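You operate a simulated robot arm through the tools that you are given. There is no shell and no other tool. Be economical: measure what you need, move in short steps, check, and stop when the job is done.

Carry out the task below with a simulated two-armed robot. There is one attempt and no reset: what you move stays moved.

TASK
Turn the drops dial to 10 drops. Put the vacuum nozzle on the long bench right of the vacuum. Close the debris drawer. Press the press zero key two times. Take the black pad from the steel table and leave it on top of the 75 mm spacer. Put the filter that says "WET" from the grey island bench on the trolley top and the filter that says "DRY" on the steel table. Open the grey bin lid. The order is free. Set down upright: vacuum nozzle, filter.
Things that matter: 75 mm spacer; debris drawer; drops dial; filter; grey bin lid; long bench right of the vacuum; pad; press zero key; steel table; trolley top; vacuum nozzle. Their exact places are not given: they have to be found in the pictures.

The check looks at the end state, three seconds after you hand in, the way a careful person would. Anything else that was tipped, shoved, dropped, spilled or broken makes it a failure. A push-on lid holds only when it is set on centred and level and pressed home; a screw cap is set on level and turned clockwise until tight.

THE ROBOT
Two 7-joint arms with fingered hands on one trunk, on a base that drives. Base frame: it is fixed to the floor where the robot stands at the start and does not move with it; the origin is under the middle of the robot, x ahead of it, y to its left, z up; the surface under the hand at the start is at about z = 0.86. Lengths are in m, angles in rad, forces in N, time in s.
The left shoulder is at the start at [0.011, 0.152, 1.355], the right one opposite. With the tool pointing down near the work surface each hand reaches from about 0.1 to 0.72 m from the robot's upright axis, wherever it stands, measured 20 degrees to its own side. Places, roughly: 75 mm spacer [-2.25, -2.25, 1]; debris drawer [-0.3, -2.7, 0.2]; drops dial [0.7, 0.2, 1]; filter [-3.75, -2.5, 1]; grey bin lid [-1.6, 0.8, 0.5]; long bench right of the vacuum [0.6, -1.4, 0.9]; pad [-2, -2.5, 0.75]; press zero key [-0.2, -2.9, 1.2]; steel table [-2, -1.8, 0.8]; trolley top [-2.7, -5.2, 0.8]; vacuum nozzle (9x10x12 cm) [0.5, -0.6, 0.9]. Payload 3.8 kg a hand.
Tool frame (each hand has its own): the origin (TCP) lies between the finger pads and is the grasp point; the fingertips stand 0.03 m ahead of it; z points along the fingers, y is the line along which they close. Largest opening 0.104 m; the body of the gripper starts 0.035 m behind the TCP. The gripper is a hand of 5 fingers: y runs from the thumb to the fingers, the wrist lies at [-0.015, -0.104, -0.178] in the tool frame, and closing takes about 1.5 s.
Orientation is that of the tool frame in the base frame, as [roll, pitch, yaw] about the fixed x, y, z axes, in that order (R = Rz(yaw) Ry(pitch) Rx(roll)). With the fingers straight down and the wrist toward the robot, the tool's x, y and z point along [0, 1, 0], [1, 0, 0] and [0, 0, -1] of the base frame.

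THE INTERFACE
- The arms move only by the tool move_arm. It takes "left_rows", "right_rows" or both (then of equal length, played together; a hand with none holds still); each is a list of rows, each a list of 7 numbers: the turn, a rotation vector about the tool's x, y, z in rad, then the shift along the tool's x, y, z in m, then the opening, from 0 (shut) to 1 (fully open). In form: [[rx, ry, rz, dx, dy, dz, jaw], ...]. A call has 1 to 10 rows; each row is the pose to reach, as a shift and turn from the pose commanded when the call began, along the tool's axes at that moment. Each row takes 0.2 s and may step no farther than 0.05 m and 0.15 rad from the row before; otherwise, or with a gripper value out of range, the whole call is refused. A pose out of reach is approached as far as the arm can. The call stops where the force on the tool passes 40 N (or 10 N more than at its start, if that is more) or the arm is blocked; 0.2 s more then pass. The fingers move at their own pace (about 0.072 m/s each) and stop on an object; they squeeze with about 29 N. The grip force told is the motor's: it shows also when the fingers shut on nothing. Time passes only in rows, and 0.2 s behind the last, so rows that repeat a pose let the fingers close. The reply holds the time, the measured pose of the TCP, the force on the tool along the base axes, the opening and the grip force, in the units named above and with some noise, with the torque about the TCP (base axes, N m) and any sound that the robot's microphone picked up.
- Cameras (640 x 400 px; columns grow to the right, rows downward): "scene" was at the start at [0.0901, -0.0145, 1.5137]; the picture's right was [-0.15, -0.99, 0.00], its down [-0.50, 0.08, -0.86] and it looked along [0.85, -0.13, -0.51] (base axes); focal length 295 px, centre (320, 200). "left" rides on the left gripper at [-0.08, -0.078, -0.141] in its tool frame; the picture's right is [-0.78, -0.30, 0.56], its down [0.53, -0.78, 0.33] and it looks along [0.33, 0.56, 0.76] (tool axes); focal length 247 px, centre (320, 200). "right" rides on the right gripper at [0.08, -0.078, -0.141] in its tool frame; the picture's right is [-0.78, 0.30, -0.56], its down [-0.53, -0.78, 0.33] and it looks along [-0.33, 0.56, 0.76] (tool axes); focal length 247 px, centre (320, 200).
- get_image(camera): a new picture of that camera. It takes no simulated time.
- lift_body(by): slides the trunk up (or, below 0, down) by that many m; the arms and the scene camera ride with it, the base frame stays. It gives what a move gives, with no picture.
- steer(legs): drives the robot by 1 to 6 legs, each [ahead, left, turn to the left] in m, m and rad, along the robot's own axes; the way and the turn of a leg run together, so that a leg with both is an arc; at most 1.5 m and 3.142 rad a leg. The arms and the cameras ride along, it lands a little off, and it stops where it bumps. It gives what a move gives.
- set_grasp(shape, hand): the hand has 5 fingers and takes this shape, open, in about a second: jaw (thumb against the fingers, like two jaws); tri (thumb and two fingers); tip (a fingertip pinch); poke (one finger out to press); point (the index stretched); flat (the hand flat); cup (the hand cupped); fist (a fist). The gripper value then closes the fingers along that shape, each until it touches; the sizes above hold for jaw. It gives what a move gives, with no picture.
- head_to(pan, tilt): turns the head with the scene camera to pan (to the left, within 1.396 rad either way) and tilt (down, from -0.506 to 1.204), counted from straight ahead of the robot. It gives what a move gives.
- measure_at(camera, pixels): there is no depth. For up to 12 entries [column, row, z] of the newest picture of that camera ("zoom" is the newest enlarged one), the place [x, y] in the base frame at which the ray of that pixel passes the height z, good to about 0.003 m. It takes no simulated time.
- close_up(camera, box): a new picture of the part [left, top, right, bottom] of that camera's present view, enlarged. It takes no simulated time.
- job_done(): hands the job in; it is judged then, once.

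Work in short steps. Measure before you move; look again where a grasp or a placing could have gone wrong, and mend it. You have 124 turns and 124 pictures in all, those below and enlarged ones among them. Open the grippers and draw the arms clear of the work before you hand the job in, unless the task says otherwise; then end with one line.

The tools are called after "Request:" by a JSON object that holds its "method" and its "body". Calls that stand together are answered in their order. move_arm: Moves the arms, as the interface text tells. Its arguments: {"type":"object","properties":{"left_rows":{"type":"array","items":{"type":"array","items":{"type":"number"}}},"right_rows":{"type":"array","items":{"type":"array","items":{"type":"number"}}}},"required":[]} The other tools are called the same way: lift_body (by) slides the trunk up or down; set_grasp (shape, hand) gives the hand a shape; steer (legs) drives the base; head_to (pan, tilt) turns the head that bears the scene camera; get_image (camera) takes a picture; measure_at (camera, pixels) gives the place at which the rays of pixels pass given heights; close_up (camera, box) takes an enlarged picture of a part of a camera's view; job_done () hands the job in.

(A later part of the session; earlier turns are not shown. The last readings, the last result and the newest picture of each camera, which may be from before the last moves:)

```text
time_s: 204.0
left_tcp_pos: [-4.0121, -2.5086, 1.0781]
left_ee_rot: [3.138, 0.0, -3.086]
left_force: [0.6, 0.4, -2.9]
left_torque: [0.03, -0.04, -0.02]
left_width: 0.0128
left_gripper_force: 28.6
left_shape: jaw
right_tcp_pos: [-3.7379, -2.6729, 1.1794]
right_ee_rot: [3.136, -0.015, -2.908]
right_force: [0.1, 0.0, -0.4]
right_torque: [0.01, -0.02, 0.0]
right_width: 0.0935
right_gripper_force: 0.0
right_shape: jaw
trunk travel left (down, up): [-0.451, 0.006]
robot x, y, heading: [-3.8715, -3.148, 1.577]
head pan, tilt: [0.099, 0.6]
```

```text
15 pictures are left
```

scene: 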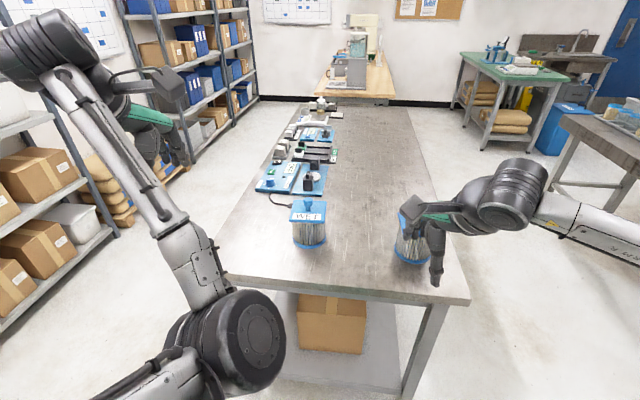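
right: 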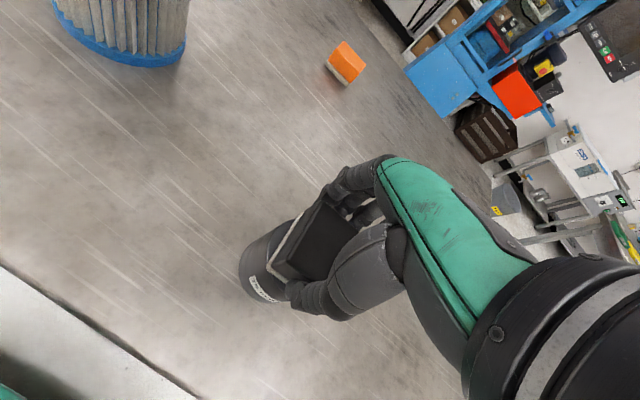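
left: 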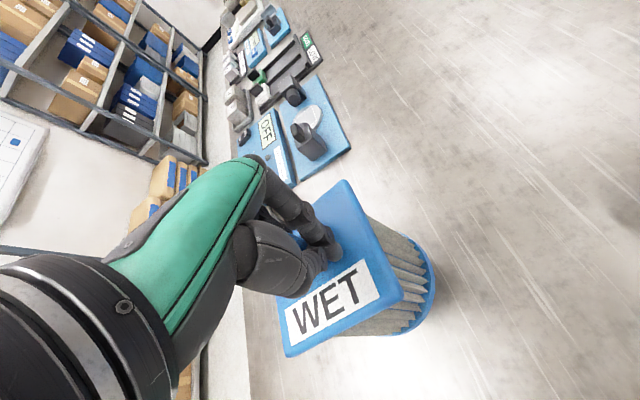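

WET is held. I lift, retract, back off, turn around and drive towards the trolley, stopping short to look.

Request:
{"method": "move_arm", "body": {"left_rows": [[0, 0, 0, 0, 0, -0.045, 0], [0, 0, 0, 0, 0, -0.09, 0], [0, 0, 0, 0, -0.03, -0.12, 0], [0, 0, 0, 0, -0.06, -0.14, 0], [0, 0, 0, 0, -0.1, -0.15, 0], [0, 0, 0, 0, -0.14, -0.15, 0]]}}

Request:
{"method": "steer", "body": {"legs": [[-0.35, 0, 0], [0, 0, -1.57], [0, 0, -1.57], [0, 1.0, 0], [0.45, 0, 0]]}}

Request:
{"method": "head_to", "body": {"pan": 0.1, "tilt": 0.55}}

Request:
{"method": "get_image", "body": {"camera": "scene"}}

```text
time_s: 205.4
left_tcp_pos: [-4.0026, -2.6512, 1.2297]
left_ee_rot: [3.135, 0.0, -3.086]
left_force: [-0.4, -1.4, -3.1]
left_torque: [0.03, -0.04, 0.0]
left_width: 0.0129
left_gripper_force: 29.4
left_shape: jaw
right_tcp_pos: [-3.7378, -2.6733, 1.1797]
right_ee_rot: [3.134, -0.016, -2.907]
right_force: [0.1, -0.4, 0.0]
right_torque: [0.01, 0.02, 0.01]
right_width: 0.0934
right_gripper_force: 0.2
right_shape: jaw
trunk travel left (down, up): [-0.451, 0.006]
robot x, y, heading: [-3.8701, -3.1456, 1.575]
head pan, tilt: [0.099, 0.6]
```

```text
time_s: 222.6
left_tcp_pos: [-2.6998, -4.4462, 1.2289]
left_ee_rot: [3.136, 0.0, 0.077]
left_force: [0.8, 0.2, -3.5]
left_torque: [-0.04, 0.05, -0.01]
left_width: 0.0127
left_gripper_force: 29.3
left_shape: jaw
right_tcp_pos: [-2.9642, -4.4272, 1.1794]
right_ee_rot: [3.134, -0.017, 0.254]
right_force: [-0.4, 0.2, 0.3]
right_torque: [0.02, 0.01, -0.02]
right_width: 0.0935
right_gripper_force: 0.0
right_shape: jaw
trunk travel left (down, up): [-0.451, 0.006]
robot x, y, heading: [-2.8457, -3.9544, -1.549]
head pan, tilt: [0.099, 0.6]
```

```text
time_s: 223.2
left_tcp_pos: [-2.7007, -4.4453, 1.228]
left_ee_rot: [3.137, 0.001, 0.075]
left_force: [-0.4, 0.6, -2.7]
left_torque: [-0.03, 0.02, 0.01]
left_width: 0.0126
left_gripper_force: 29.0
left_shape: jaw
right_tcp_pos: [-2.9649, -4.4292, 1.1794]
right_ee_rot: [3.135, -0.016, 0.255]
right_force: [0.1, 0.5, 0.1]
right_torque: [-0.04, -0.02, -0.02]
right_width: 0.0937
right_gripper_force: 0.1
right_shape: jaw
trunk travel left (down, up): [-0.451, 0.006]
robot x, y, heading: [-2.8482, -3.9495, -1.543]
head pan, tilt: [0.099, 0.55]
```

```text
14 pictures are left
```

scene: 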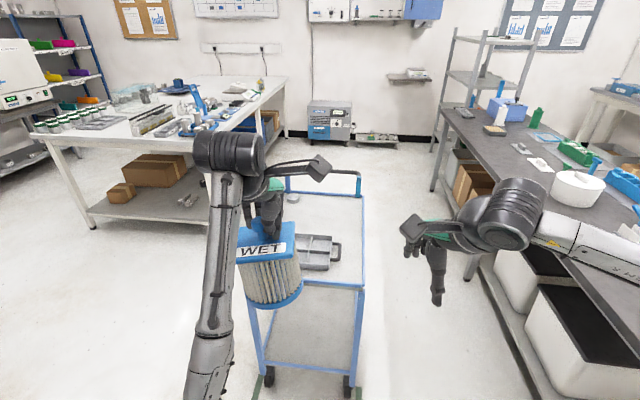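

I measure the trolley's top, tray position and height cues.

Request:
{"method": "measure_at", "body": {"camera": "scene", "pixels": [[363, 286, 0.8], [363, 200, 0.8], [288, 195, 0.8], [298, 272, 0.8], [340, 262, 0.8], [338, 235, 0.8], [300, 235, 0.8], [350, 385, 0.0], [268, 375, 0.0], [330, 282, 0.8]]}}

Request:
{"method": "close_up", "body": {"camera": "scene", "box": [230, 160, 400, 320]}}

Request:
{"method": "get_image", "body": {"camera": "left"}}

```text
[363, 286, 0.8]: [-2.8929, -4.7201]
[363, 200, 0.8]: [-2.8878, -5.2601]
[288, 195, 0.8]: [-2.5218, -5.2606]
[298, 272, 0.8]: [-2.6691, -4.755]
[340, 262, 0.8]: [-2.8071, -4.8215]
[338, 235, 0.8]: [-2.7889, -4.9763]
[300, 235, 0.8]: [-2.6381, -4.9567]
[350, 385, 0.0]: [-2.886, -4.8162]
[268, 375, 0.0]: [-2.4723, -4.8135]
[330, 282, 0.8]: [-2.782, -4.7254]
```

```text
2.50 times, centred on (315, 240) of scene
```

zoom: 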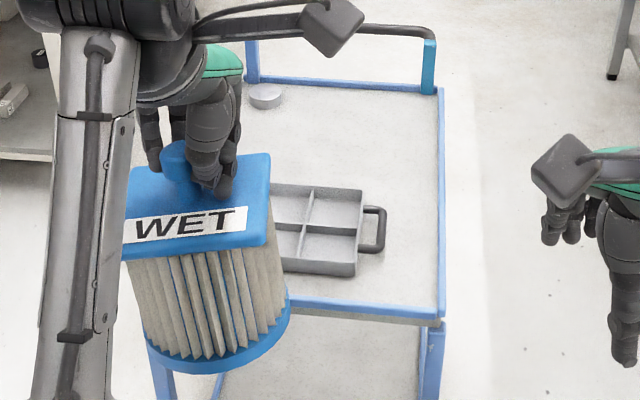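

```text
12 pictures are left
```

left: 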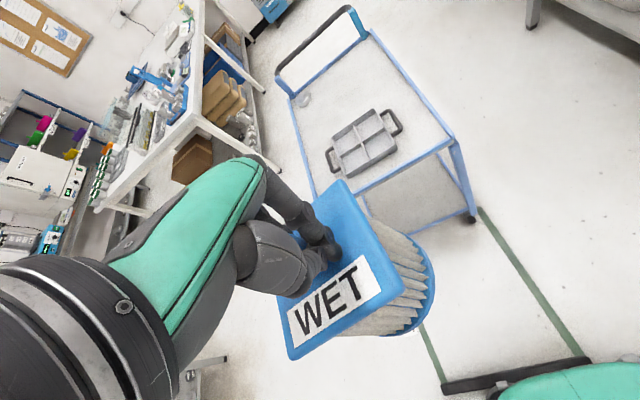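

Free spot behind the tray: about (−2.72, −5.08). I drive up close to the trolley without touching it and lower the trunk for reach.

Request:
{"method": "steer", "body": {"legs": [[0.4, 0, -0.028]]}}

Request:
{"method": "lift_body", "body": {"by": -0.1}}

Request:
{"method": "move_arm", "body": {"left_rows": [[0, 0, 0, 0, 0.03, -0.03, 0], [0, 0, 0, 0, 0.07, -0.03, 0], [0, 0, 0, 0, 0.11, -0.03, 0], [0, 0, 0, 0, 0.15, -0.03, 0], [0, 0, 0, 0, 0.19, -0.03, 0]]}}

Request:
{"method": "get_image", "body": {"camera": "left"}}

```text
time_s: 224.6
left_tcp_pos: [-2.6601, -4.4499, 1.226]
left_ee_rot: [3.141, 0.0, 0.139]
left_force: [0.9, -0.4, -3.0]
left_torque: [-0.05, 0.04, -0.03]
left_width: 0.0124
left_gripper_force: 28.8
left_shape: jaw
right_tcp_pos: [-2.9244, -4.4496, 1.1787]
right_ee_rot: [3.136, -0.015, 0.321]
right_force: [-0.5, -0.3, 0.4]
right_torque: [0.02, -0.01, -0.01]
right_width: 0.0935
right_gripper_force: 0.1
right_shape: jaw
trunk travel left (down, up): [-0.451, 0.006]
robot x, y, heading: [-2.8451, -3.9599, -1.481]
head pan, tilt: [0.099, 0.55]
stopped in leg 1: the robot was blocked; the commanded pose is now the measured one
```

```text
time_s: 225.9
left_tcp_pos: [-2.6616, -4.4473, 1.129]
left_ee_rot: [3.135, -0.002, 0.14]
left_force: [0.3, 0.0, -3.6]
left_torque: [-0.03, 0.01, 0.02]
left_width: 0.0125
left_gripper_force: 29.8
left_shape: jaw
right_tcp_pos: [-2.9267, -4.447, 1.0801]
right_ee_rot: [3.132, -0.015, 0.32]
right_force: [-0.2, 1.0, -0.2]
right_torque: [0.03, 0.01, 0.01]
right_width: 0.0935
right_gripper_force: 0.1
right_shape: jaw
trunk travel left (down, up): [-0.351, 0.106]
robot x, y, heading: [-2.8395, -3.9652, -1.483]
head pan, tilt: [0.099, 0.55]
```

```text
time_s: 227.1
left_tcp_pos: [-2.637, -4.6362, 1.1575]
left_ee_rot: [3.139, 0.0, 0.14]
left_force: [0.1, -1.0, -3.0]
left_torque: [-0.03, 0.03, -0.02]
left_width: 0.0127
left_gripper_force: 29.5
left_shape: jaw
right_tcp_pos: [-2.9276, -4.4489, 1.0795]
right_ee_rot: [3.133, -0.015, 0.32]
right_force: [0.9, -0.2, -0.4]
right_torque: [0.01, -0.02, 0.03]
right_width: 0.0936
right_gripper_force: 0.1
right_shape: jaw
trunk travel left (down, up): [-0.351, 0.106]
robot x, y, heading: [-2.8372, -3.9642, -1.482]
head pan, tilt: [0.099, 0.55]
```

```text
11 pictures are left
```

left: 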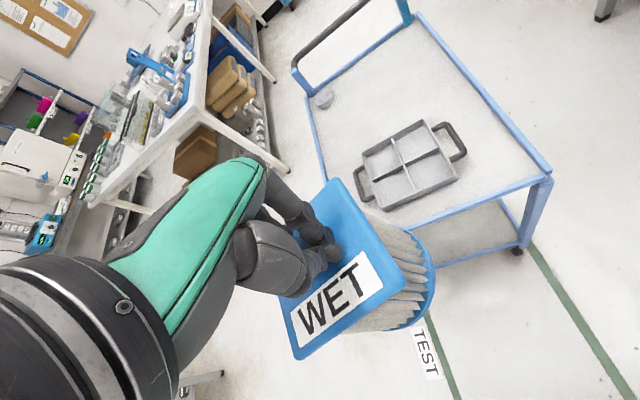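

The drive was blocked by something on the floor, probably the black bar of the "TEST" bay in front of the trolley. I measure the surroundings and look down at it.

Request:
{"method": "measure_at", "body": {"camera": "scene", "pixels": [[93, 228, 0.0], [286, 80, 0.85], [190, 148, 0.85], [60, 143, 0.85], [288, 135, 0.0], [468, 278, 0.0], [432, 190, 0.0], [560, 300, 0.85]]}}

Request:
{"method": "head_to", "body": {"pan": 0.3, "tilt": 1.1}}

Request:
{"method": "get_image", "body": {"camera": "scene"}}

```text
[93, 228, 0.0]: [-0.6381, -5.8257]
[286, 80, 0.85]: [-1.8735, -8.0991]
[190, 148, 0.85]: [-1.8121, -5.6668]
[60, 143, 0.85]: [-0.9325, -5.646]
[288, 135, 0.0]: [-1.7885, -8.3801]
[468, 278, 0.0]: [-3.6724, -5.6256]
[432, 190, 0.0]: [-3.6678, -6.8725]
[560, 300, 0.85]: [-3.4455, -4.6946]
```

```text
time_s: 228.1
left_tcp_pos: [-2.6369, -4.6354, 1.1583]
left_ee_rot: [3.139, 0.001, 0.139]
left_force: [-0.5, 0.8, -4.0]
left_torque: [-0.01, 0.05, 0.0]
left_width: 0.0125
left_gripper_force: 28.8
left_shape: jaw
right_tcp_pos: [-2.9274, -4.4467, 1.0783]
right_ee_rot: [3.135, -0.013, 0.319]
right_force: [-0.3, 0.5, 0.5]
right_torque: [0.04, 0.05, -0.02]
right_width: 0.0936
right_gripper_force: 0.0
right_shape: jaw
trunk travel left (down, up): [-0.351, 0.106]
robot x, y, heading: [-2.8357, -3.9617, -1.484]
head pan, tilt: [0.3, 1.1]
```

```text
10 pictures are left
```

scene: 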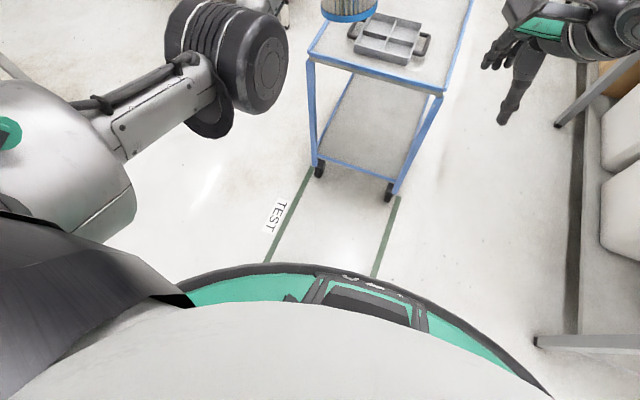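

East of the trolley is free floor, so I'll place from there: retract, go around to x≈−2.05, turn to face −x, then slide toward −y.

Request:
{"method": "move_arm", "body": {"left_rows": [[0, 0, 0, 0, -0.04, -0.02, 0], [0, 0, 0, 0, -0.08, -0.04, 0], [0, 0, 0, 0, -0.12, -0.05, 0], [0, 0, 0, 0, -0.16, -0.05, 0], [0, 0, 0, 0, -0.18, -0.05, 0]]}}

Request:
{"method": "lift_body", "body": {"by": 0.08}}

Request:
{"method": "steer", "body": {"legs": [[-0.2, 0, 0], [0, 0.83, -0.09], [0, 0, -1.57], [0, 1.1, 0]]}}

Request:
{"method": "head_to", "body": {"pan": 0.1, "tilt": 0.8}}

Request:
{"method": "get_image", "body": {"camera": "scene"}}

```text
time_s: 229.3
left_tcp_pos: [-2.6641, -4.4581, 1.2101]
left_ee_rot: [3.137, -0.001, 0.142]
left_force: [0.5, 1.0, -3.3]
left_torque: [-0.02, 0.04, 0.0]
left_width: 0.0127
left_gripper_force: 29.0
left_shape: jaw
right_tcp_pos: [-2.9283, -4.4471, 1.0785]
right_ee_rot: [3.133, -0.018, 0.32]
right_force: [0.3, 0.6, 0.0]
right_torque: [0.01, 0.0, -0.01]
right_width: 0.0936
right_gripper_force: 0.0
right_shape: jaw
trunk travel left (down, up): [-0.351, 0.106]
robot x, y, heading: [-2.835, -3.9611, -1.479]
head pan, tilt: [0.3, 1.1]
```

```text
time_s: 230.4
left_tcp_pos: [-2.6611, -4.4583, 1.2889]
left_ee_rot: [3.138, -0.003, 0.139]
left_force: [0.0, 0.2, -3.2]
left_torque: [0.0, 0.08, -0.02]
left_width: 0.0125
left_gripper_force: 29.1
left_shape: jaw
right_tcp_pos: [-2.9262, -4.4457, 1.1597]
right_ee_rot: [3.134, -0.016, 0.32]
right_force: [0.2, -0.2, -0.5]
right_torque: [0.03, 0.02, -0.02]
right_width: 0.094
right_gripper_force: 0.0
right_shape: jaw
trunk travel left (down, up): [-0.431, 0.026]
robot x, y, heading: [-2.8378, -3.961, -1.478]
head pan, tilt: [0.3, 1.1]
```

```text
time_s: 244.8
left_tcp_pos: [-2.5185, -4.9272, 1.2891]
left_ee_rot: [3.137, 0.0, -1.514]
left_force: [-0.8, -0.1, -2.9]
left_torque: [0.04, 0.02, 0.0]
left_width: 0.0124
left_gripper_force: 29.1
left_shape: jaw
right_tcp_pos: [-2.4859, -4.6622, 1.1584]
right_ee_rot: [3.136, -0.018, -1.334]
right_force: [-0.3, 0.1, -0.4]
right_torque: [0.02, 0.03, -0.01]
right_width: 0.0935
right_gripper_force: 0.1
right_shape: jaw
trunk travel left (down, up): [-0.431, 0.026]
robot x, y, heading: [-2.0113, -4.7905, -3.136]
head pan, tilt: [0.3, 1.1]
```

```text
time_s: 245.6
left_tcp_pos: [-2.5184, -4.9281, 1.2887]
left_ee_rot: [3.137, 0.0, -1.514]
left_force: [0.1, -0.6, -2.6]
left_torque: [0.03, 0.02, 0.01]
left_width: 0.0126
left_gripper_force: 29.0
left_shape: jaw
right_tcp_pos: [-2.4872, -4.6624, 1.1597]
right_ee_rot: [3.136, -0.016, -1.335]
right_force: [0.0, 0.0, 0.1]
right_torque: [0.03, 0.0, 0.02]
right_width: 0.0934
right_gripper_force: 0.1
right_shape: jaw
trunk travel left (down, up): [-0.431, 0.026]
robot x, y, heading: [-2.0108, -4.793, -3.131]
head pan, tilt: [0.099, 0.799]
```

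```text
9 pictures are left
```

scene: 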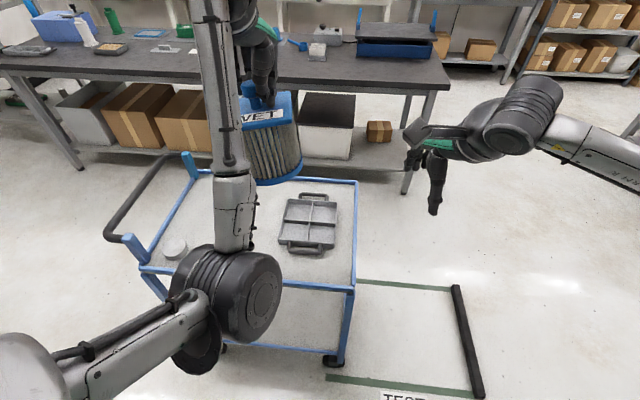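

I measure the free part of the trolley top between the tray and the handle end.

Request:
{"method": "measure_at", "body": {"camera": "scene", "pixels": [[282, 225, 0.8], [287, 200, 0.8], [350, 287, 0.8], [357, 182, 0.8], [150, 268, 0.8], [186, 175, 0.8], [175, 248, 0.8], [225, 220, 0.8], [335, 360, 0.0], [322, 250, 0.8]]}}

```text
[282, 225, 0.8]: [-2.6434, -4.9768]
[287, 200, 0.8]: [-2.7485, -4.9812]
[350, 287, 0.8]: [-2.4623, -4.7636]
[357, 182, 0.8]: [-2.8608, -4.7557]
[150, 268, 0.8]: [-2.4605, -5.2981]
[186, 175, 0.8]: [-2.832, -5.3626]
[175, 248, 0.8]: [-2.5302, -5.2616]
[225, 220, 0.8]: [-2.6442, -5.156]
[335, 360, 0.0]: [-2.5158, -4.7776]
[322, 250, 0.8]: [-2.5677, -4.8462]
```

Target spot (−2.68, −5.12). I nudge the base closer and left.

Request:
{"method": "steer", "body": {"legs": [[0.06, 0.16, 0]]}}

```text
time_s: 247.1
left_tcp_pos: [-2.5748, -5.0805, 1.2897]
left_ee_rot: [3.135, -0.005, -1.517]
left_force: [-0.4, 0.6, -2.6]
left_torque: [0.05, 0.03, 0.02]
left_width: 0.0128
left_gripper_force: 28.7
left_shape: jaw
right_tcp_pos: [-2.5441, -4.8178, 1.1575]
right_ee_rot: [3.134, -0.017, -1.336]
right_force: [-0.5, -0.4, -0.6]
right_torque: [-0.02, -0.04, -0.03]
right_width: 0.0936
right_gripper_force: 0.1
right_shape: jaw
trunk travel left (down, up): [-0.431, 0.026]
robot x, y, heading: [-2.0665, -4.9517, -3.138]
head pan, tilt: [0.099, 0.799]
```

Request:
{"method": "move_arm", "body": {"left_rows": [[0, 0, 0, 0.011, 0.036, 0.02, 0], [0, 0, 0, 0.023, 0.072, 0.04, 0], [0, 0, 0, 0.034, 0.107, 0.06, 0], [0, 0, 0, 0.034, 0.107, 0.1, 0], [0, 0, 0, 0.034, 0.107, 0.145, 0], [0, 0, 0, 0.034, 0.107, 0.19, 0], [0, 0, 0, 0.034, 0.107, 0.23, 0], [0, 0, 0, 0.034, 0.107, 0.265, 0], [0, 0, 0, 0.034, 0.107, 0.285, 0]]}}

Request:
{"method": "close_up", "body": {"camera": "scene", "box": [130, 120, 390, 300]}}

```text
time_s: 249.1
left_tcp_pos: [-2.683, -5.1235, 1.0036]
left_ee_rot: [3.139, 0.0, -1.516]
left_force: [-0.1, 0.3, -3.5]
left_torque: [0.01, 0.01, 0.03]
left_width: 0.0129
left_gripper_force: 28.9
left_shape: jaw
right_tcp_pos: [-2.5448, -4.8203, 1.1591]
right_ee_rot: [3.136, -0.016, -1.336]
right_force: [-0.2, 0.5, -0.5]
right_torque: [0.02, -0.04, -0.02]
right_width: 0.0937
right_gripper_force: 0.1
right_shape: jaw
trunk travel left (down, up): [-0.431, 0.026]
robot x, y, heading: [-2.0687, -4.9507, -3.133]
head pan, tilt: [0.099, 0.799]
```

```text
2.22 times, centred on (260, 210) of scene
```

zoom: 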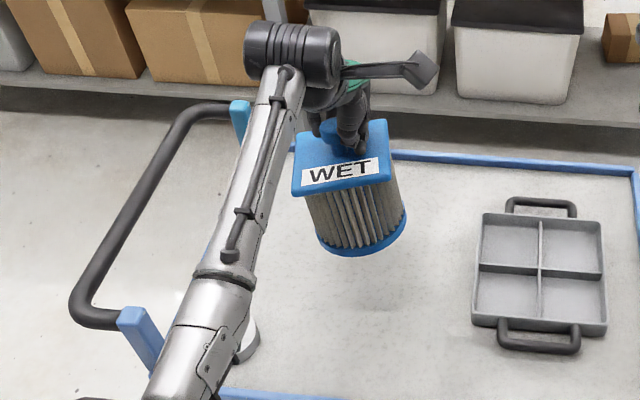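

All clear. I lower in 1 cm steps until contact.

Request:
{"method": "move_arm", "body": {"left_rows": [[0, 0, 0, 0, 0, 0.01, 0], [0, 0, 0, 0, 0, 0.02, 0], [0, 0, 0, 0, 0, 0.03, 0], [0, 0, 0, 0, 0, 0.04, 0], [0, 0, 0, 0, 0, 0.048, 0], [0, 0, 0, 0, 0, 0.056, 0], [0, 0, 0, 0, 0, 0.064, 0], [0, 0, 0, 0, 0, 0.072, 0], [0, 0, 0, 0, 0, 0.08, 0], [0, 0, 0, 0, 0, 0.088, 0]]}}

```text
time_s: 251.3
left_tcp_pos: [-2.683, -5.1256, 0.9153]
left_ee_rot: [3.139, 0.002, -1.516]
left_force: [0.0, -0.2, -2.8]
left_torque: [0.04, 0.04, 0.0]
left_width: 0.0126
left_gripper_force: 29.3
left_shape: jaw
right_tcp_pos: [-2.5449, -4.8196, 1.1582]
right_ee_rot: [3.136, -0.014, -1.335]
right_force: [-0.6, -0.8, 0.0]
right_torque: [0.02, 0.0, -0.03]
right_width: 0.0936
right_gripper_force: 0.1
right_shape: jaw
trunk travel left (down, up): [-0.431, 0.026]
robot x, y, heading: [-2.0688, -4.946, -3.135]
head pan, tilt: [0.099, 0.799]
```

No contact yet at 0.915, so the trolley top is lower. I continue in small steps.

Request:
{"method": "move_arm", "body": {"left_rows": [[0, 0, 0, 0, 0, 0.008, 0], [0, 0, 0, 0, 0, 0.016, 0], [0, 0, 0, 0, 0, 0.024, 0], [0, 0, 0, 0, 0, 0.032, 0], [0, 0, 0, 0, 0, 0.04, 0], [0, 0, 0, 0, 0, 0.048, 0], [0, 0, 0, 0, 0, 0.056, 0], [0, 0, 0, 0, 0, 0.064, 0]]}}

Request:
{"method": "close_up", "body": {"camera": "scene", "box": [130, 120, 390, 300]}}

```text
time_s: 252.2
left_tcp_pos: [-2.6911, -5.1252, 0.9024]
left_ee_rot: [3.106, 0.001, -1.517]
left_force: [6.7, 1.4, 18.6]
left_torque: [-0.21, -0.09, 0.08]
left_width: 0.0135
left_gripper_force: 28.6
left_shape: jaw
right_tcp_pos: [-2.5426, -4.8191, 1.1602]
right_ee_rot: [3.13, -0.016, -1.334]
right_force: [0.3, -0.2, -0.6]
right_torque: [0.01, 0.01, -0.01]
right_width: 0.0936
right_gripper_force: 0.2
right_shape: jaw
trunk travel left (down, up): [-0.431, 0.026]
robot x, y, heading: [-2.0669, -4.9477, -3.135]
head pan, tilt: [0.099, 0.799]
stopped in row 4 (left hand): the force on the tool passed its limit at 43 N (the readings are from after the stop); the commanded pose is now the measured one
```

```text
2.22 times, centred on (260, 210) of scene
```

zoom: 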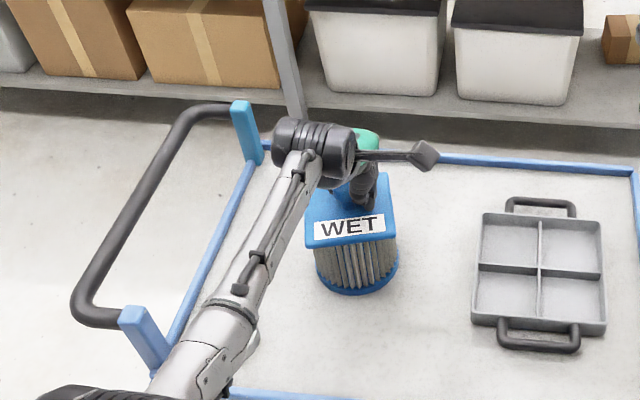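

It touches down upright at z 0.902. I relax upward a little, release and withdraw.

Request:
{"method": "move_arm", "body": {"left_rows": [[0.033, 0, 0, 0, -0.004, -0.004, 0], [0.033, 0, 0, 0, -0.004, -0.003, 0.4], [0.033, 0, 0, 0, -0.004, -0.003, 0.9], [0.033, 0, 0, 0, -0.004, -0.003, 0.9], [0.033, 0, 0, 0, -0.004, -0.04, 0.9], [0.033, 0, 0, 0, -0.004, -0.085, 0.9], [0.033, 0, 0, 0, -0.004, -0.13, 0.9], [0.033, 0, 0, 0, -0.004, -0.175, 0.9], [0.033, 0, 0, 0, -0.02, -0.22, 0.9], [0.033, 0, 0, 0, -0.05, -0.255, 0.9]]}}

Request:
{"method": "steer", "body": {"legs": [[-0.3, 0, 0], [0, -1.4, 0], [0, -0.7, 0]]}}

Request:
{"method": "head_to", "body": {"pan": 0.7, "tilt": 0.5}}

```text
time_s: 254.4
left_tcp_pos: [-2.628, -5.1212, 1.1511]
left_ee_rot: [-3.134, 0.002, -1.516]
left_force: [0.5, 0.0, 0.0]
left_torque: [0.01, 0.04, 0.0]
left_width: 0.0936
left_gripper_force: 0.1
left_shape: jaw
right_tcp_pos: [-2.5427, -4.8209, 1.1587]
right_ee_rot: [3.134, -0.015, -1.336]
right_force: [-0.3, -0.7, -0.1]
right_torque: [0.01, 0.0, 0.0]
right_width: 0.0934
right_gripper_force: 0.0
right_shape: jaw
trunk travel left (down, up): [-0.431, 0.026]
robot x, y, heading: [-2.0678, -4.9504, -3.132]
head pan, tilt: [0.099, 0.799]
```

```text
time_s: 266.1
left_tcp_pos: [-2.2682, -3.1333, 1.1517]
left_ee_rot: [-3.124, -0.001, -1.566]
left_force: [-1.7, -0.6, -2.6]
left_torque: [-0.04, -0.13, -0.03]
left_width: 0.0937
left_gripper_force: 0.1
left_shape: jaw
right_tcp_pos: [-2.1684, -2.834, 1.1676]
right_ee_rot: [3.11, -0.005, -1.399]
right_force: [-0.5, 0.1, -0.8]
right_torque: [-0.02, -0.15, 0.02]
right_width: 0.0935
right_gripper_force: 0.0
right_shape: jaw
trunk travel left (down, up): [-0.431, 0.026]
robot x, y, heading: [-1.7248, -2.9935, 3.1]
head pan, tilt: [0.099, 0.799]
stopped in leg 3: the robot was blocked; the commanded pose is now the measured one
```

```text
time_s: 267.1
left_tcp_pos: [-2.2721, -3.1356, 1.162]
left_ee_rot: [3.129, 0.003, -1.575]
left_force: [0.0, -0.3, 0.3]
left_torque: [-0.02, -0.01, -0.01]
left_width: 0.0938
left_gripper_force: 0.0
left_shape: jaw
right_tcp_pos: [-2.1684, -2.8402, 1.1675]
right_ee_rot: [3.115, -0.012, -1.392]
right_force: [0.6, 0.0, 0.5]
right_torque: [-0.02, 0.03, 0.01]
right_width: 0.0935
right_gripper_force: 0.0
right_shape: jaw
trunk travel left (down, up): [-0.431, 0.026]
robot x, y, heading: [-1.7249, -2.995, 3.099]
head pan, tilt: [0.7, 0.499]
```

I touched the steel table's leg while sliding. I move clear, turn to face the press (+x) and look.

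Request:
{"method": "steer", "body": {"legs": [[0, 0.2, 0], [-0.5, 0, 0.04], [0, 0, 1.57], [0, 0, 1.57]]}}

Request:
{"method": "head_to", "body": {"pan": 0.1, "tilt": 0.45}}

Request:
{"method": "get_image", "body": {"camera": "scene"}}

```text
time_s: 279.0
left_tcp_pos: [-0.7097, -3.0305, 1.1603]
left_ee_rot: [3.133, 0.003, 1.65]
left_force: [0.0, 0.1, -0.2]
left_torque: [0.0, 0.0, 0.0]
left_width: 0.0937
left_gripper_force: 0.1
left_shape: jaw
right_tcp_pos: [-0.7888, -3.3335, 1.1652]
right_ee_rot: [3.117, -0.011, 1.828]
right_force: [-0.3, 0.3, -0.1]
right_torque: [0.03, -0.05, -0.01]
right_width: 0.0939
right_gripper_force: 0.0
right_shape: jaw
trunk travel left (down, up): [-0.431, 0.026]
robot x, y, heading: [-1.2471, -3.2156, 0.033]
head pan, tilt: [0.7, 0.499]
```

```text
time_s: 280.0
left_tcp_pos: [-0.7105, -3.0302, 1.1603]
left_ee_rot: [3.133, 0.003, 1.649]
left_force: [0.6, -0.8, 0.7]
left_torque: [-0.02, 0.01, 0.0]
left_width: 0.0936
left_gripper_force: 0.1
left_shape: jaw
right_tcp_pos: [-0.7889, -3.3332, 1.1664]
right_ee_rot: [3.116, -0.011, 1.827]
right_force: [-0.3, 0.7, 0.4]
right_torque: [0.02, 0.01, -0.01]
right_width: 0.0934
right_gripper_force: 0.0
right_shape: jaw
trunk travel left (down, up): [-0.431, 0.026]
robot x, y, heading: [-1.2482, -3.2134, 0.032]
head pan, tilt: [0.099, 0.45]
```

```text
6 pictures are left
```

scene: 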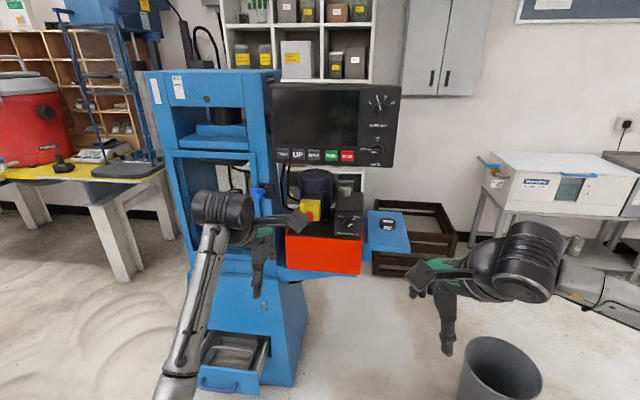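

The console with its key row is at (275–355,155). I zoom to find ZERO.

Request:
{"method": "close_up", "body": {"camera": "scene", "box": [265, 75, 405, 175]}}

Request:
{"method": "measure_at", "body": {"camera": "scene", "pixels": [[227, 382, 0.2], [227, 382, 0.25], [263, 372, 0.25], [203, 385, 0.2], [300, 385, 0.0], [312, 275, 0.75], [320, 160, 1.2], [320, 160, 1.25]]}}

```text
4.00 times, centred on (335, 125) of scene
```

zoom: 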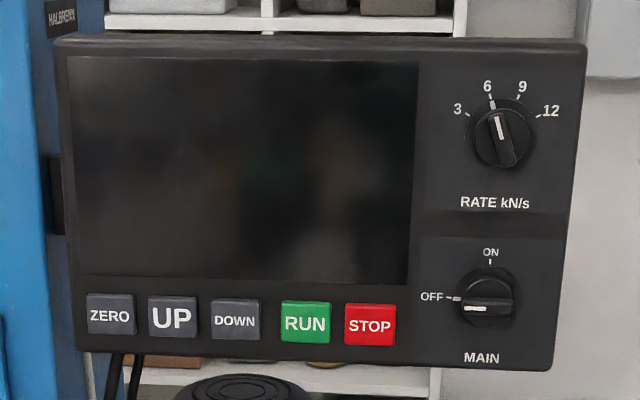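

```text
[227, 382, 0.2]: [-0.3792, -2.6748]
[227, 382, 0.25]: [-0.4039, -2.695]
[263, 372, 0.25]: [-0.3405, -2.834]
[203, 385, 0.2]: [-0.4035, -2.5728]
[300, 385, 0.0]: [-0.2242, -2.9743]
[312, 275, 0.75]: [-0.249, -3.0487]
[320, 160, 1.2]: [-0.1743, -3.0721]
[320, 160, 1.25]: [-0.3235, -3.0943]
```

ZERO is the leftmost key, scene px (282.5,154). First the drawer: I retract both hands so nothing hits the press, then lower the trunk and move up to it.

Request:
{"method": "measure_at", "body": {"camera": "scene", "pixels": [[282.5, 154, 1.18], [282.5, 154, 1.2], [282.5, 154, 1.22], [282.5, 154, 1.24], [282.5, 154, 1.26]]}}

Request:
{"method": "move_arm", "body": {"left_rows": [[0, 0, 0, 0, -0.04, 0, 0.5], [0, 0, 0, 0, -0.08, 0, 0], [0, 0, 0, 0, -0.12, 0, 0], [0, 0, 0, 0, -0.16, 0, 0], [0, 0, 0, 0, -0.2, 0, 0]], "right_rows": [[0, 0, 0.05, 0, -0.04, 0, 0.9], [0, 0, 0.1, 0, -0.08, 0, 0.9], [0, 0, 0.15, 0, -0.12, 0, 0.9], [0, 0, 0.2, 0, -0.15, 0, 0.9], [0, 0, 0.25, 0, -0.18, 0, 0.9]]}}

Request:
{"method": "lift_body", "body": {"by": -0.4}}

Request:
{"method": "steer", "body": {"legs": [[0.28, 0.37, -0.032]]}}

```text
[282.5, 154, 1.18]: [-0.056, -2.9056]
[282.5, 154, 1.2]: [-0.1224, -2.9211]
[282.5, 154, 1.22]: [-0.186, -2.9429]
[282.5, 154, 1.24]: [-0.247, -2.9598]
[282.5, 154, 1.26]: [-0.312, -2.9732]
```

```text
time_s: 281.2
left_tcp_pos: [-0.8938, -3.0477, 1.1593]
left_ee_rot: [3.134, 0.003, 1.649]
left_force: [0.5, 0.7, -1.0]
left_torque: [0.02, 0.01, 0.03]
left_width: 0.0003
left_gripper_force: 28.8
left_shape: jaw
left hand out of reach, approached as far as the arm can: row 5
right_tcp_pos: [-0.8804, -3.359, 1.1603]
right_ee_rot: [3.118, -0.017, 1.576]
right_force: [0.3, -1.2, -0.3]
right_torque: [0.02, -0.03, 0.0]
right_width: 0.0936
right_gripper_force: 0.0
right_shape: jaw
right hand out of reach, approached as far as the arm can: row 3, 4, 5
trunk travel left (down, up): [-0.431, 0.026]
robot x, y, heading: [-1.2478, -3.213, 0.027]
head pan, tilt: [0.099, 0.45]
```

```text
time_s: 285.0
left_tcp_pos: [-0.894, -3.0468, 0.5726]
left_ee_rot: [-2.681, -0.019, 1.644]
left_force: [-0.2, 0.1, 0.0]
left_torque: [0.0, -0.01, -0.02]
left_width: 0.0
left_gripper_force: 29.0
left_shape: jaw
right_tcp_pos: [-0.8823, -3.3581, 0.5704]
right_ee_rot: [-2.697, -0.002, 1.572]
right_force: [-0.2, 0.1, 0.3]
right_torque: [-0.03, 0.0, 0.01]
right_width: 0.0937
right_gripper_force: 0.1
right_shape: jaw
trunk travel left (down, up): [-0.031, 0.426]
robot x, y, heading: [-1.2461, -3.2131, 0.033]
head pan, tilt: [0.099, 0.45]
```

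```text
time_s: 287.8
left_tcp_pos: [-0.6084, -2.6822, 0.5735]
left_ee_rot: [-2.681, -0.018, 1.61]
left_force: [0.4, -0.2, 1.0]
left_torque: [-0.04, -0.01, 0.02]
left_width: 0.0
left_gripper_force: 28.6
left_shape: jaw
right_tcp_pos: [-0.6048, -2.9951, 0.5718]
right_ee_rot: [-2.698, -0.001, 1.538]
right_force: [0.1, -0.3, -0.8]
right_torque: [-0.03, 0.01, 0.03]
right_width: 0.0936
right_gripper_force: 0.1
right_shape: jaw
trunk travel left (down, up): [-0.031, 0.426]
robot x, y, heading: [-0.9683, -2.8364, -0.005]
head pan, tilt: [0.099, 0.45]
```

Both hands came down tilted back. I straighten the left (closed) hand and lower it toward z≈0.22 in front of the drawer.

Request:
{"method": "move_arm", "body": {"left_rows": [[-0.05, 0, 0, -0.002, 0.027, 0.03, 0], [-0.1, 0, 0, -0.003, 0.054, 0.06, 0], [-0.15, 0, 0, -0.005, 0.082, 0.09, 0], [-0.2, 0, 0, -0.006, 0.109, 0.12, 0], [-0.25, 0, 0, -0.008, 0.136, 0.15, 0], [-0.3, 0, 0, -0.009, 0.163, 0.18, 0], [-0.35, 0, 0, -0.011, 0.19, 0.21, 0], [-0.4, 0, 0, -0.012, 0.218, 0.24, 0], [-0.46, 0, 0, -0.014, 0.245, 0.269, 0]]}}

Request:
{"method": "head_to", "body": {"pan": 0.2, "tilt": 0.85}}

Request:
{"method": "get_image", "body": {"camera": "scene"}}

```text
time_s: 290.0
left_tcp_pos: [-0.5258, -2.6262, 0.2098]
left_ee_rot: [-3.125, -0.118, 1.584]
left_force: [-0.5, 1.0, -0.1]
left_torque: [-0.01, 0.0, -0.03]
left_width: 0.0
left_gripper_force: 29.0
left_shape: jaw
right_tcp_pos: [-0.6059, -2.9934, 0.571]
right_ee_rot: [-2.7, -0.003, 1.536]
right_force: [0.8, -0.1, -0.5]
right_torque: [-0.01, 0.02, 0.0]
right_width: 0.0936
right_gripper_force: 0.2
right_shape: jaw
trunk travel left (down, up): [-0.031, 0.426]
robot x, y, heading: [-0.9696, -2.8401, -0.004]
head pan, tilt: [0.099, 0.45]
stopped in row 9 (left hand): the arm was blocked; the commanded pose is now the measured one
```

```text
time_s: 290.9
left_tcp_pos: [-0.5242, -2.6252, 0.2108]
left_ee_rot: [-3.124, -0.12, 1.585]
left_force: [0.5, 0.2, -0.3]
left_torque: [0.01, 0.0, -0.03]
left_width: 0.0002
left_gripper_force: 29.2
left_shape: jaw
right_tcp_pos: [-0.6045, -2.9935, 0.5712]
right_ee_rot: [-2.698, -0.004, 1.537]
right_force: [-1.2, -0.8, 0.7]
right_torque: [0.0, 0.02, -0.01]
right_width: 0.0937
right_gripper_force: 0.0
right_shape: jaw
trunk travel left (down, up): [-0.031, 0.426]
robot x, y, heading: [-0.9651, -2.8375, -0.001]
head pan, tilt: [0.201, 0.85]
```

```text
4 pictures are left
```

scene: 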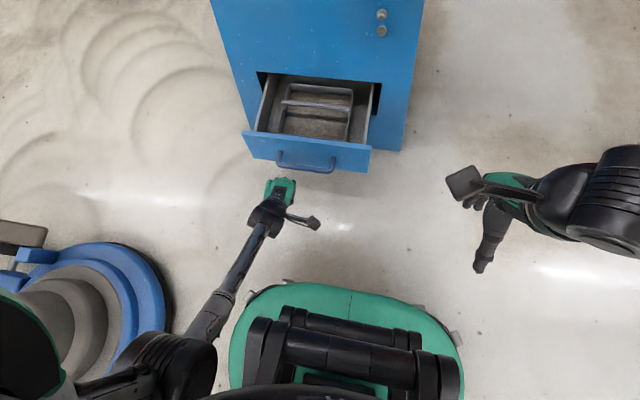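

The hand is in front of the drawer, slightly left of its centre and clear. I shift right 6 cm, drive 12 cm ahead, then finish with the arm.

Request:
{"method": "steer", "body": {"legs": [[0, -0.06, 0], [0.12, 0, 0]]}}

Request:
{"method": "move_arm", "body": {"left_rows": [[0, 0, 0, 0, 0.02, 0, 0], [0, 0, 0, 0, 0.04, 0, 0], [0, 0, 0, 0, 0.06, 0, 0], [0, 0, 0, 0, 0.08, 0, 0], [0, 0, 0, 0, 0.1, 0, 0], [0, 0, 0, 0, 0.12, 0, 0], [0, 0, 0, 0, 0.14, 0, 0]]}}

```text
time_s: 292.7
left_tcp_pos: [-0.4057, -2.6872, 0.2096]
left_ee_rot: [-3.122, -0.118, 1.584]
left_force: [0.2, -0.7, -0.9]
left_torque: [0.01, 0.04, -0.01]
left_width: 0.0
left_gripper_force: 29.1
left_shape: jaw
right_tcp_pos: [-0.486, -3.0522, 0.5704]
right_ee_rot: [-2.698, -0.003, 1.536]
right_force: [-0.5, -0.3, -0.7]
right_torque: [0.0, 0.0, -0.02]
right_width: 0.0934
right_gripper_force: 0.1
right_shape: jaw
trunk travel left (down, up): [-0.031, 0.426]
robot x, y, heading: [-0.8482, -2.8985, -0.006]
head pan, tilt: [0.201, 0.85]
```

```text
time_s: 294.1
left_tcp_pos: [-0.3015, -2.6859, 0.2007]
left_ee_rot: [-3.104, -0.114, 1.584]
left_force: [-5.4, -0.8, 2.2]
left_torque: [0.06, -0.39, 0.01]
left_width: 0.0001
left_gripper_force: 28.4
left_shape: jaw
right_tcp_pos: [-0.4875, -3.0526, 0.5711]
right_ee_rot: [-2.699, -0.002, 1.538]
right_force: [0.1, 0.5, -0.2]
right_torque: [-0.06, 0.0, -0.01]
right_width: 0.0937
right_gripper_force: 0.0
right_shape: jaw
trunk travel left (down, up): [-0.031, 0.426]
robot x, y, heading: [-0.8449, -2.8984, -0.004]
head pan, tilt: [0.201, 0.85]
stopped in row 6 (left hand): the force on the tool passed its limit at 57 N (the readings are from after the stop); the commanded pose is now the measured one
```

It met firm resistance. I push again briefly and then look.

Request:
{"method": "move_arm", "body": {"left_rows": [[0, 0, 0, 0, 0.015, 0, 0], [0, 0, 0, 0, 0.03, 0, 0], [0, 0, 0, 0, 0.05, 0, 0], [0, 0, 0, 0, 0.07, 0, 0]]}}

Request:
{"method": "close_up", "body": {"camera": "scene", "box": [160, 0, 480, 200]}}

```text
time_s: 294.4
left_tcp_pos: [-0.3036, -2.6838, 0.1961]
left_ee_rot: [-3.086, -0.117, 1.584]
left_force: [-6.1, -0.3, 2.7]
left_torque: [0.04, -0.46, 0.04]
left_width: 0.0
left_gripper_force: 28.7
left_shape: jaw
right_tcp_pos: [-0.4868, -3.0533, 0.5702]
right_ee_rot: [-2.698, -0.004, 1.539]
right_force: [0.6, -0.4, -0.2]
right_torque: [-0.03, 0.06, 0.01]
right_width: 0.0935
right_gripper_force: 0.0
right_shape: jaw
trunk travel left (down, up): [-0.031, 0.426]
robot x, y, heading: [-0.8497, -2.8983, 0.001]
head pan, tilt: [0.201, 0.85]
stopped in row 1 (left hand): the force on the tool passed its limit at 56 N (the readings are from after the stop); the commanded pose is now the measured one
```

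```text
2.00 times, centred on (320, 100) of scene
```

zoom: 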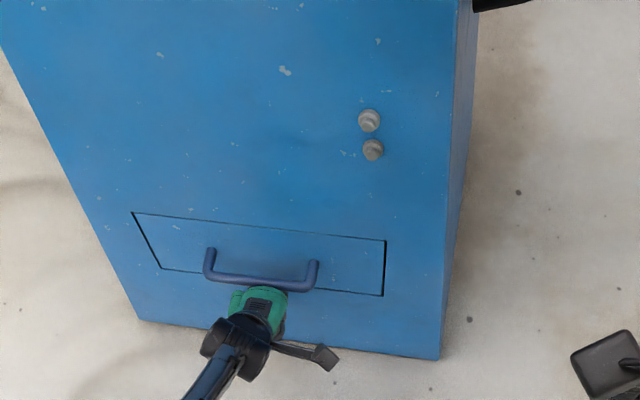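

The drawer is flush. I retract the left hand, set the right hand to "tip" (closed pinch as a poker), raise the trunk and back off a little.

Request:
{"method": "move_arm", "body": {"left_rows": [[0, 0, 0, 0, -0.03, 0, 0], [0, 0, 0, 0, -0.07, 0, 0], [0, 0, 0, 0, -0.11, 0, 0]]}}

Request:
{"method": "steer", "body": {"legs": [[-0.2, -0.03, 0]]}}

Request:
{"method": "set_grasp", "body": {"hand": "right", "shape": "tip"}}

Request:
{"method": "lift_body", "body": {"by": 0.4}}

Request:
{"method": "move_arm", "body": {"right_rows": [[-0.12, 0, 0, 0, 0, 0, 0.5], [-0.24, 0, 0, 0, 0, 0, 0], [-0.36, 0, 0, 0, 0, 0, 0], [-0.48, 0, 0, 0, 0, 0, 0], [-0.6, 0, 0, 0, 0, 0, 0]]}}

```text
time_s: 295.1
left_tcp_pos: [-0.2698, -2.6785, 0.2637]
left_ee_rot: [3.037, -0.122, 1.612]
left_force: [-36.7, -3.7, 51.4]
left_torque: [0.02, -0.17, -0.08]
left_width: 0.0
left_gripper_force: 28.5
left_shape: jaw
right_tcp_pos: [-0.492, -3.054, 0.5735]
right_ee_rot: [-2.707, -0.006, 1.544]
right_force: [0.0, 0.7, 0.1]
right_torque: [0.02, -0.01, -0.03]
right_width: 0.0934
right_gripper_force: 0.0
right_shape: jaw
trunk travel left (down, up): [-0.031, 0.426]
robot x, y, heading: [-0.8496, -2.895, -0.002]
head pan, tilt: [0.201, 0.85]
stopped in row 3 (left hand): the force on the tool passed its limit at 53 N (the readings are from after the stop); the commanded pose is now the measured one
```

```text
time_s: 296.7
left_tcp_pos: [-0.4708, -2.7084, 0.2576]
left_ee_rot: [3.049, -0.122, 1.61]
left_force: [-0.8, 0.7, 0.1]
left_torque: [0.0, 0.01, 0.0]
left_width: 0.0
left_gripper_force: 28.2
left_shape: jaw
right_tcp_pos: [-0.6901, -3.0834, 0.5714]
right_ee_rot: [-2.699, -0.003, 1.541]
right_force: [-0.4, -0.3, 0.2]
right_torque: [-0.01, 0.03, 0.04]
right_width: 0.094
right_gripper_force: 0.2
right_shape: jaw
trunk travel left (down, up): [-0.031, 0.426]
robot x, y, heading: [-1.0489, -2.9252, 0.002]
head pan, tilt: [0.201, 0.85]
```

```text
time_s: 297.6
left_tcp_pos: [-0.4698, -2.7076, 0.2583]
left_ee_rot: [3.049, -0.12, 1.611]
left_force: [0.3, -0.1, -0.1]
left_torque: [-0.02, -0.03, -0.02]
left_width: 0.0
left_gripper_force: 28.7
left_shape: jaw
right_tcp_pos: [-0.6881, -3.0831, 0.5713]
right_ee_rot: [-2.699, -0.002, 1.54]
right_force: [-0.2, -0.1, -0.3]
right_torque: [0.0, 0.04, -0.03]
right_width: 0.104
right_gripper_force: 0.0
right_shape: tip
trunk travel left (down, up): [-0.031, 0.426]
robot x, y, heading: [-1.0517, -2.9272, -0.003]
head pan, tilt: [0.201, 0.85]
```

```text
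time_s: 301.4
left_tcp_pos: [-0.3667, -2.709, 0.8916]
left_ee_rot: [2.701, -0.102, 1.651]
left_force: [0.1, -0.6, -0.3]
left_torque: [0.0, 0.01, -0.01]
left_width: 0.0001
left_gripper_force: 29.1
left_shape: jaw
right_tcp_pos: [-0.6898, -3.0839, 0.9709]
right_ee_rot: [-2.7, -0.003, 1.542]
right_force: [0.1, 1.2, -0.2]
right_torque: [0.01, 0.0, -0.01]
right_width: 0.1036
right_gripper_force: 0.1
right_shape: tip
trunk travel left (down, up): [-0.431, 0.026]
robot x, y, heading: [-1.0512, -2.9283, 0.0]
head pan, tilt: [0.201, 0.85]
```

```text
time_s: 302.6
left_tcp_pos: [-0.3663, -2.7077, 0.8901]
left_ee_rot: [2.701, -0.101, 1.65]
left_force: [0.5, -0.4, 0.0]
left_torque: [-0.01, 0.02, -0.02]
left_width: 0.0
left_gripper_force: 28.9
left_shape: jaw
right_tcp_pos: [-0.6893, -3.0833, 0.971]
right_ee_rot: [-3.121, -0.003, 1.542]
right_force: [-1.0, 0.5, -0.7]
right_torque: [0.0, 0.0, -0.02]
right_width: 0.0
right_gripper_force: 29.1
right_shape: tip
right hand out of reach, approached as far as the arm can: row 4, 5
trunk travel left (down, up): [-0.431, 0.026]
robot x, y, heading: [-1.0516, -2.9262, -0.002]
head pan, tilt: [0.201, 0.85]
```

The left hand behaved oddly while retracting, so I must verify the drawer. I pull the left hand aside and bring the right hand to a pre-pose tilted forward, below the key line, then take one picture with both console and drawer.

Request:
{"method": "move_arm", "body": {"left_rows": [[0, 0, 0, 0.011, -0.015, -0.02, 0], [0, 0, 0, 0.022, -0.031, -0.039, 0], [0, 0, 0, 0.033, -0.046, -0.059, 0], [0, 0, 0, 0.044, -0.061, -0.078, 0], [0, 0, 0, 0.055, -0.077, -0.098, 0], [0, 0, 0, 0.067, -0.092, -0.117, 0], [0, 0, 0, 0.078, -0.107, -0.137, 0], [0, 0, 0, 0.09, -0.123, -0.156, 0], [0, 0, 0, 0.1, -0.138, -0.176, 0]], "right_rows": [[-0.117, 0, 0, 0.004, 0.021, -0.02, 0], [-0.233, 0, 0, 0.008, 0.042, -0.04, 0], [-0.35, 0, 0, 0.012, 0.063, -0.06, 0], [-0.467, 0, 0, 0.016, 0.084, -0.08, 0], [-0.583, 0, 0, 0.02, 0.105, -0.1, 0], [-0.7, 0, 0, 0.024, 0.127, -0.12, 0], [-0.817, 0, 0, 0.028, 0.148, -0.14, 0], [-0.933, 0, 0, 0.032, 0.169, -0.16, 0], [-1.05, 0, 0, 0.036, 0.19, -0.18, 0]]}}

Request:
{"method": "head_to", "body": {"pan": 0.05, "tilt": 0.7}}

Request:
{"method": "get_image", "body": {"camera": "scene"}}

```text
time_s: 304.6
left_tcp_pos: [-0.5726, -2.636, 1.0038]
left_ee_rot: [2.701, -0.098, 1.648]
left_force: [0.1, 0.3, -0.4]
left_torque: [0.0, 0.01, 0.0]
left_width: 0.0
left_gripper_force: 28.9
left_shape: jaw
right_tcp_pos: [-0.5114, -2.9552, 1.2006]
right_ee_rot: [2.133, -0.003, 1.505]
right_force: [0.5, -0.5, 0.6]
right_torque: [0.0, -0.02, -0.04]
right_width: 0.0
right_gripper_force: 29.0
right_shape: tip
right hand out of reach, approached as far as the arm can: row 2, 3, 4, 5, 6, 7, 8, 9
trunk travel left (down, up): [-0.431, 0.026]
robot x, y, heading: [-1.0559, -2.9311, -0.003]
head pan, tilt: [0.201, 0.85]
```

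```text
time_s: 305.3
left_tcp_pos: [-0.5723, -2.6361, 1.0036]
left_ee_rot: [2.701, -0.1, 1.649]
left_force: [-0.1, 0.3, -0.1]
left_torque: [0.0, -0.01, 0.04]
left_width: 0.0
left_gripper_force: 29.3
left_shape: jaw
right_tcp_pos: [-0.5107, -2.9557, 1.1985]
right_ee_rot: [2.135, -0.003, 1.502]
right_force: [-0.3, 0.4, -0.3]
right_torque: [0.01, 0.0, 0.0]
right_width: 0.0
right_gripper_force: 29.0
right_shape: tip
trunk travel left (down, up): [-0.431, 0.026]
robot x, y, heading: [-1.051, -2.9256, -0.001]
head pan, tilt: [0.051, 0.7]
```

```text
2 pictures are left
```

scene: 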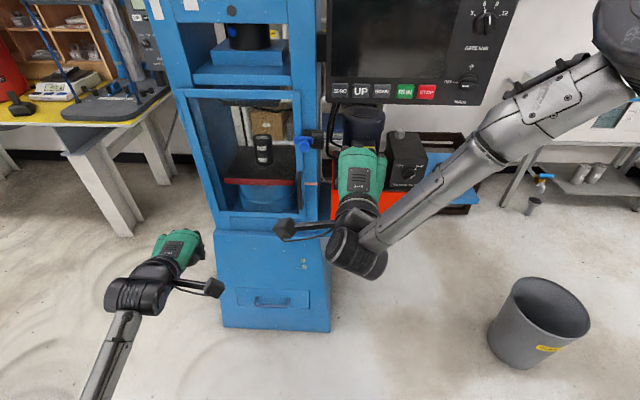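

The drawer is closed. ZERO is now at (340,90); I measure this ray to intersect with the earlier one.

Request:
{"method": "measure_at", "body": {"camera": "scene", "pixels": [[340, 90, 1.18], [340, 90, 1.2], [340, 90, 1.22], [340, 90, 1.24], [340, 90, 1.26], [361, 91, 1.22], [361, 91, 1.24]]}}

```text
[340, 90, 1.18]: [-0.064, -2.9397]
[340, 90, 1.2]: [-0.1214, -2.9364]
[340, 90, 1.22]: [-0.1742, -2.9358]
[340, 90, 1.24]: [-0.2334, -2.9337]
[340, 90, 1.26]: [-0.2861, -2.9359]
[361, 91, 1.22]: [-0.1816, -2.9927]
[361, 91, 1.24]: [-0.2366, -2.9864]
```

Key ≈(−0.165, −2.936, 1.214). I drive 10 cm closer, then recompute from the reported pose.

Request:
{"method": "steer", "body": {"legs": [[0.1, 0, 0]]}}

```text
time_s: 306.5
left_tcp_pos: [-0.4748, -2.6359, 1.0032]
left_ee_rot: [2.698, -0.1, 1.651]
left_force: [-0.1, -0.5, 0.4]
left_torque: [0.02, 0.01, -0.03]
left_width: 0.0
left_gripper_force: 29.1
left_shape: jaw
right_tcp_pos: [-0.4146, -2.9564, 1.2017]
right_ee_rot: [2.132, -0.004, 1.506]
right_force: [-0.7, 0.0, 0.1]
right_torque: [0.0, 0.01, 0.01]
right_width: 0.0
right_gripper_force: 28.9
right_shape: tip
trunk travel left (down, up): [-0.431, 0.026]
robot x, y, heading: [-0.9506, -2.9287, -0.005]
head pan, tilt: [0.051, 0.7]
```

I move the pinch tip to 5 cm in front of the key.

Request:
{"method": "move_arm", "body": {"right_rows": [[0, 0, 0, 0.0085, 0.029, 0.0325, 0], [0, 0, 0, 0.017, 0.0585, 0.065, 0], [0, 0, 0, 0.0255, 0.088, 0.0975, 0], [0, 0, 0, 0.034, 0.117, 0.13, 0]]}}

Request:
{"method": "get_image", "body": {"camera": "right"}}

```text
time_s: 307.5
left_tcp_pos: [-0.4705, -2.6359, 1.0026]
left_ee_rot: [2.701, -0.101, 1.65]
left_force: [0.9, -0.1, 0.1]
left_torque: [0.02, 0.01, 0.02]
left_width: 0.0
left_gripper_force: 29.4
left_shape: jaw
right_tcp_pos: [-0.2347, -2.9349, 1.2279]
right_ee_rot: [2.136, -0.002, 1.505]
right_force: [0.6, 0.3, 0.2]
right_torque: [0.02, 0.02, -0.02]
right_width: 0.0004
right_gripper_force: 28.9
right_shape: tip
trunk travel left (down, up): [-0.431, 0.026]
robot x, y, heading: [-0.9508, -2.9293, -0.001]
head pan, tilt: [0.051, 0.7]
```

```text
1 pictures are left
```

right: 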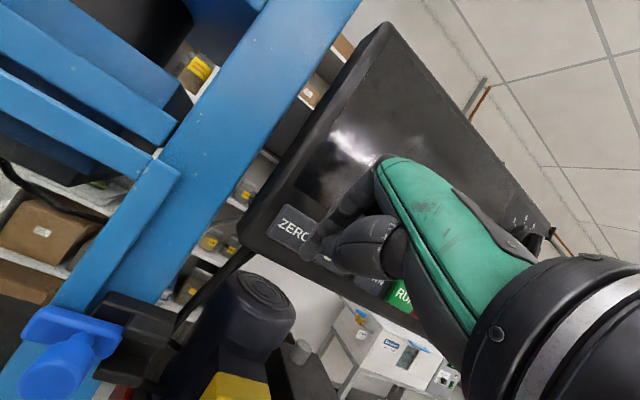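

The projected path ends right on ZERO's centre (293,231). I press by advancing along +x in small steps until contact.

Request:
{"method": "move_arm", "body": {"right_rows": [[0, 0, 0, 0.001, 0.008, 0.0126, 0], [0, 0, 0, 0.002, 0.0133, 0.021, 0], [0, 0, 0, 0.0021, 0.016, 0.0253, 0], [0, 0, 0, 0.0025, 0.0187, 0.0295, 0], [0, 0, 0, 0.0028, 0.0213, 0.0337, 0], [0, 0, 0, 0.0032, 0.024, 0.0379, 0], [0, 0, 0, 0.0035, 0.0267, 0.0422, 0], [0, 0, 0, 0.0039, 0.0293, 0.0464, 0], [0, 0, 0, 0.0042, 0.032, 0.0506, 0], [0, 0, 0, 0.0046, 0.0346, 0.0548, 0]]}}

```text
time_s: 309.8
left_tcp_pos: [-0.4808, -2.6375, 1.0063]
left_ee_rot: [2.693, -0.1, 1.65]
left_force: [-0.2, 0.2, 0.0]
left_torque: [0.01, -0.01, -0.01]
left_width: 0.0
left_gripper_force: 28.4
left_shape: jaw
right_tcp_pos: [-0.1846, -2.9298, 1.2311]
right_ee_rot: [2.134, -0.004, 1.511]
right_force: [-36.3, -1.1, 2.0]
right_torque: [-0.06, 0.43, -0.46]
right_width: 0.0
right_gripper_force: 29.4
right_shape: tip
trunk travel left (down, up): [-0.431, 0.026]
robot x, y, heading: [-0.9544, -2.9274, -0.002]
head pan, tilt: [0.051, 0.7]
heard: click
stopped in row 10 (right hand): the force on the tool passed its limit at 41 N (the readings are from after the stop); the commanded pose is now the measured one
```

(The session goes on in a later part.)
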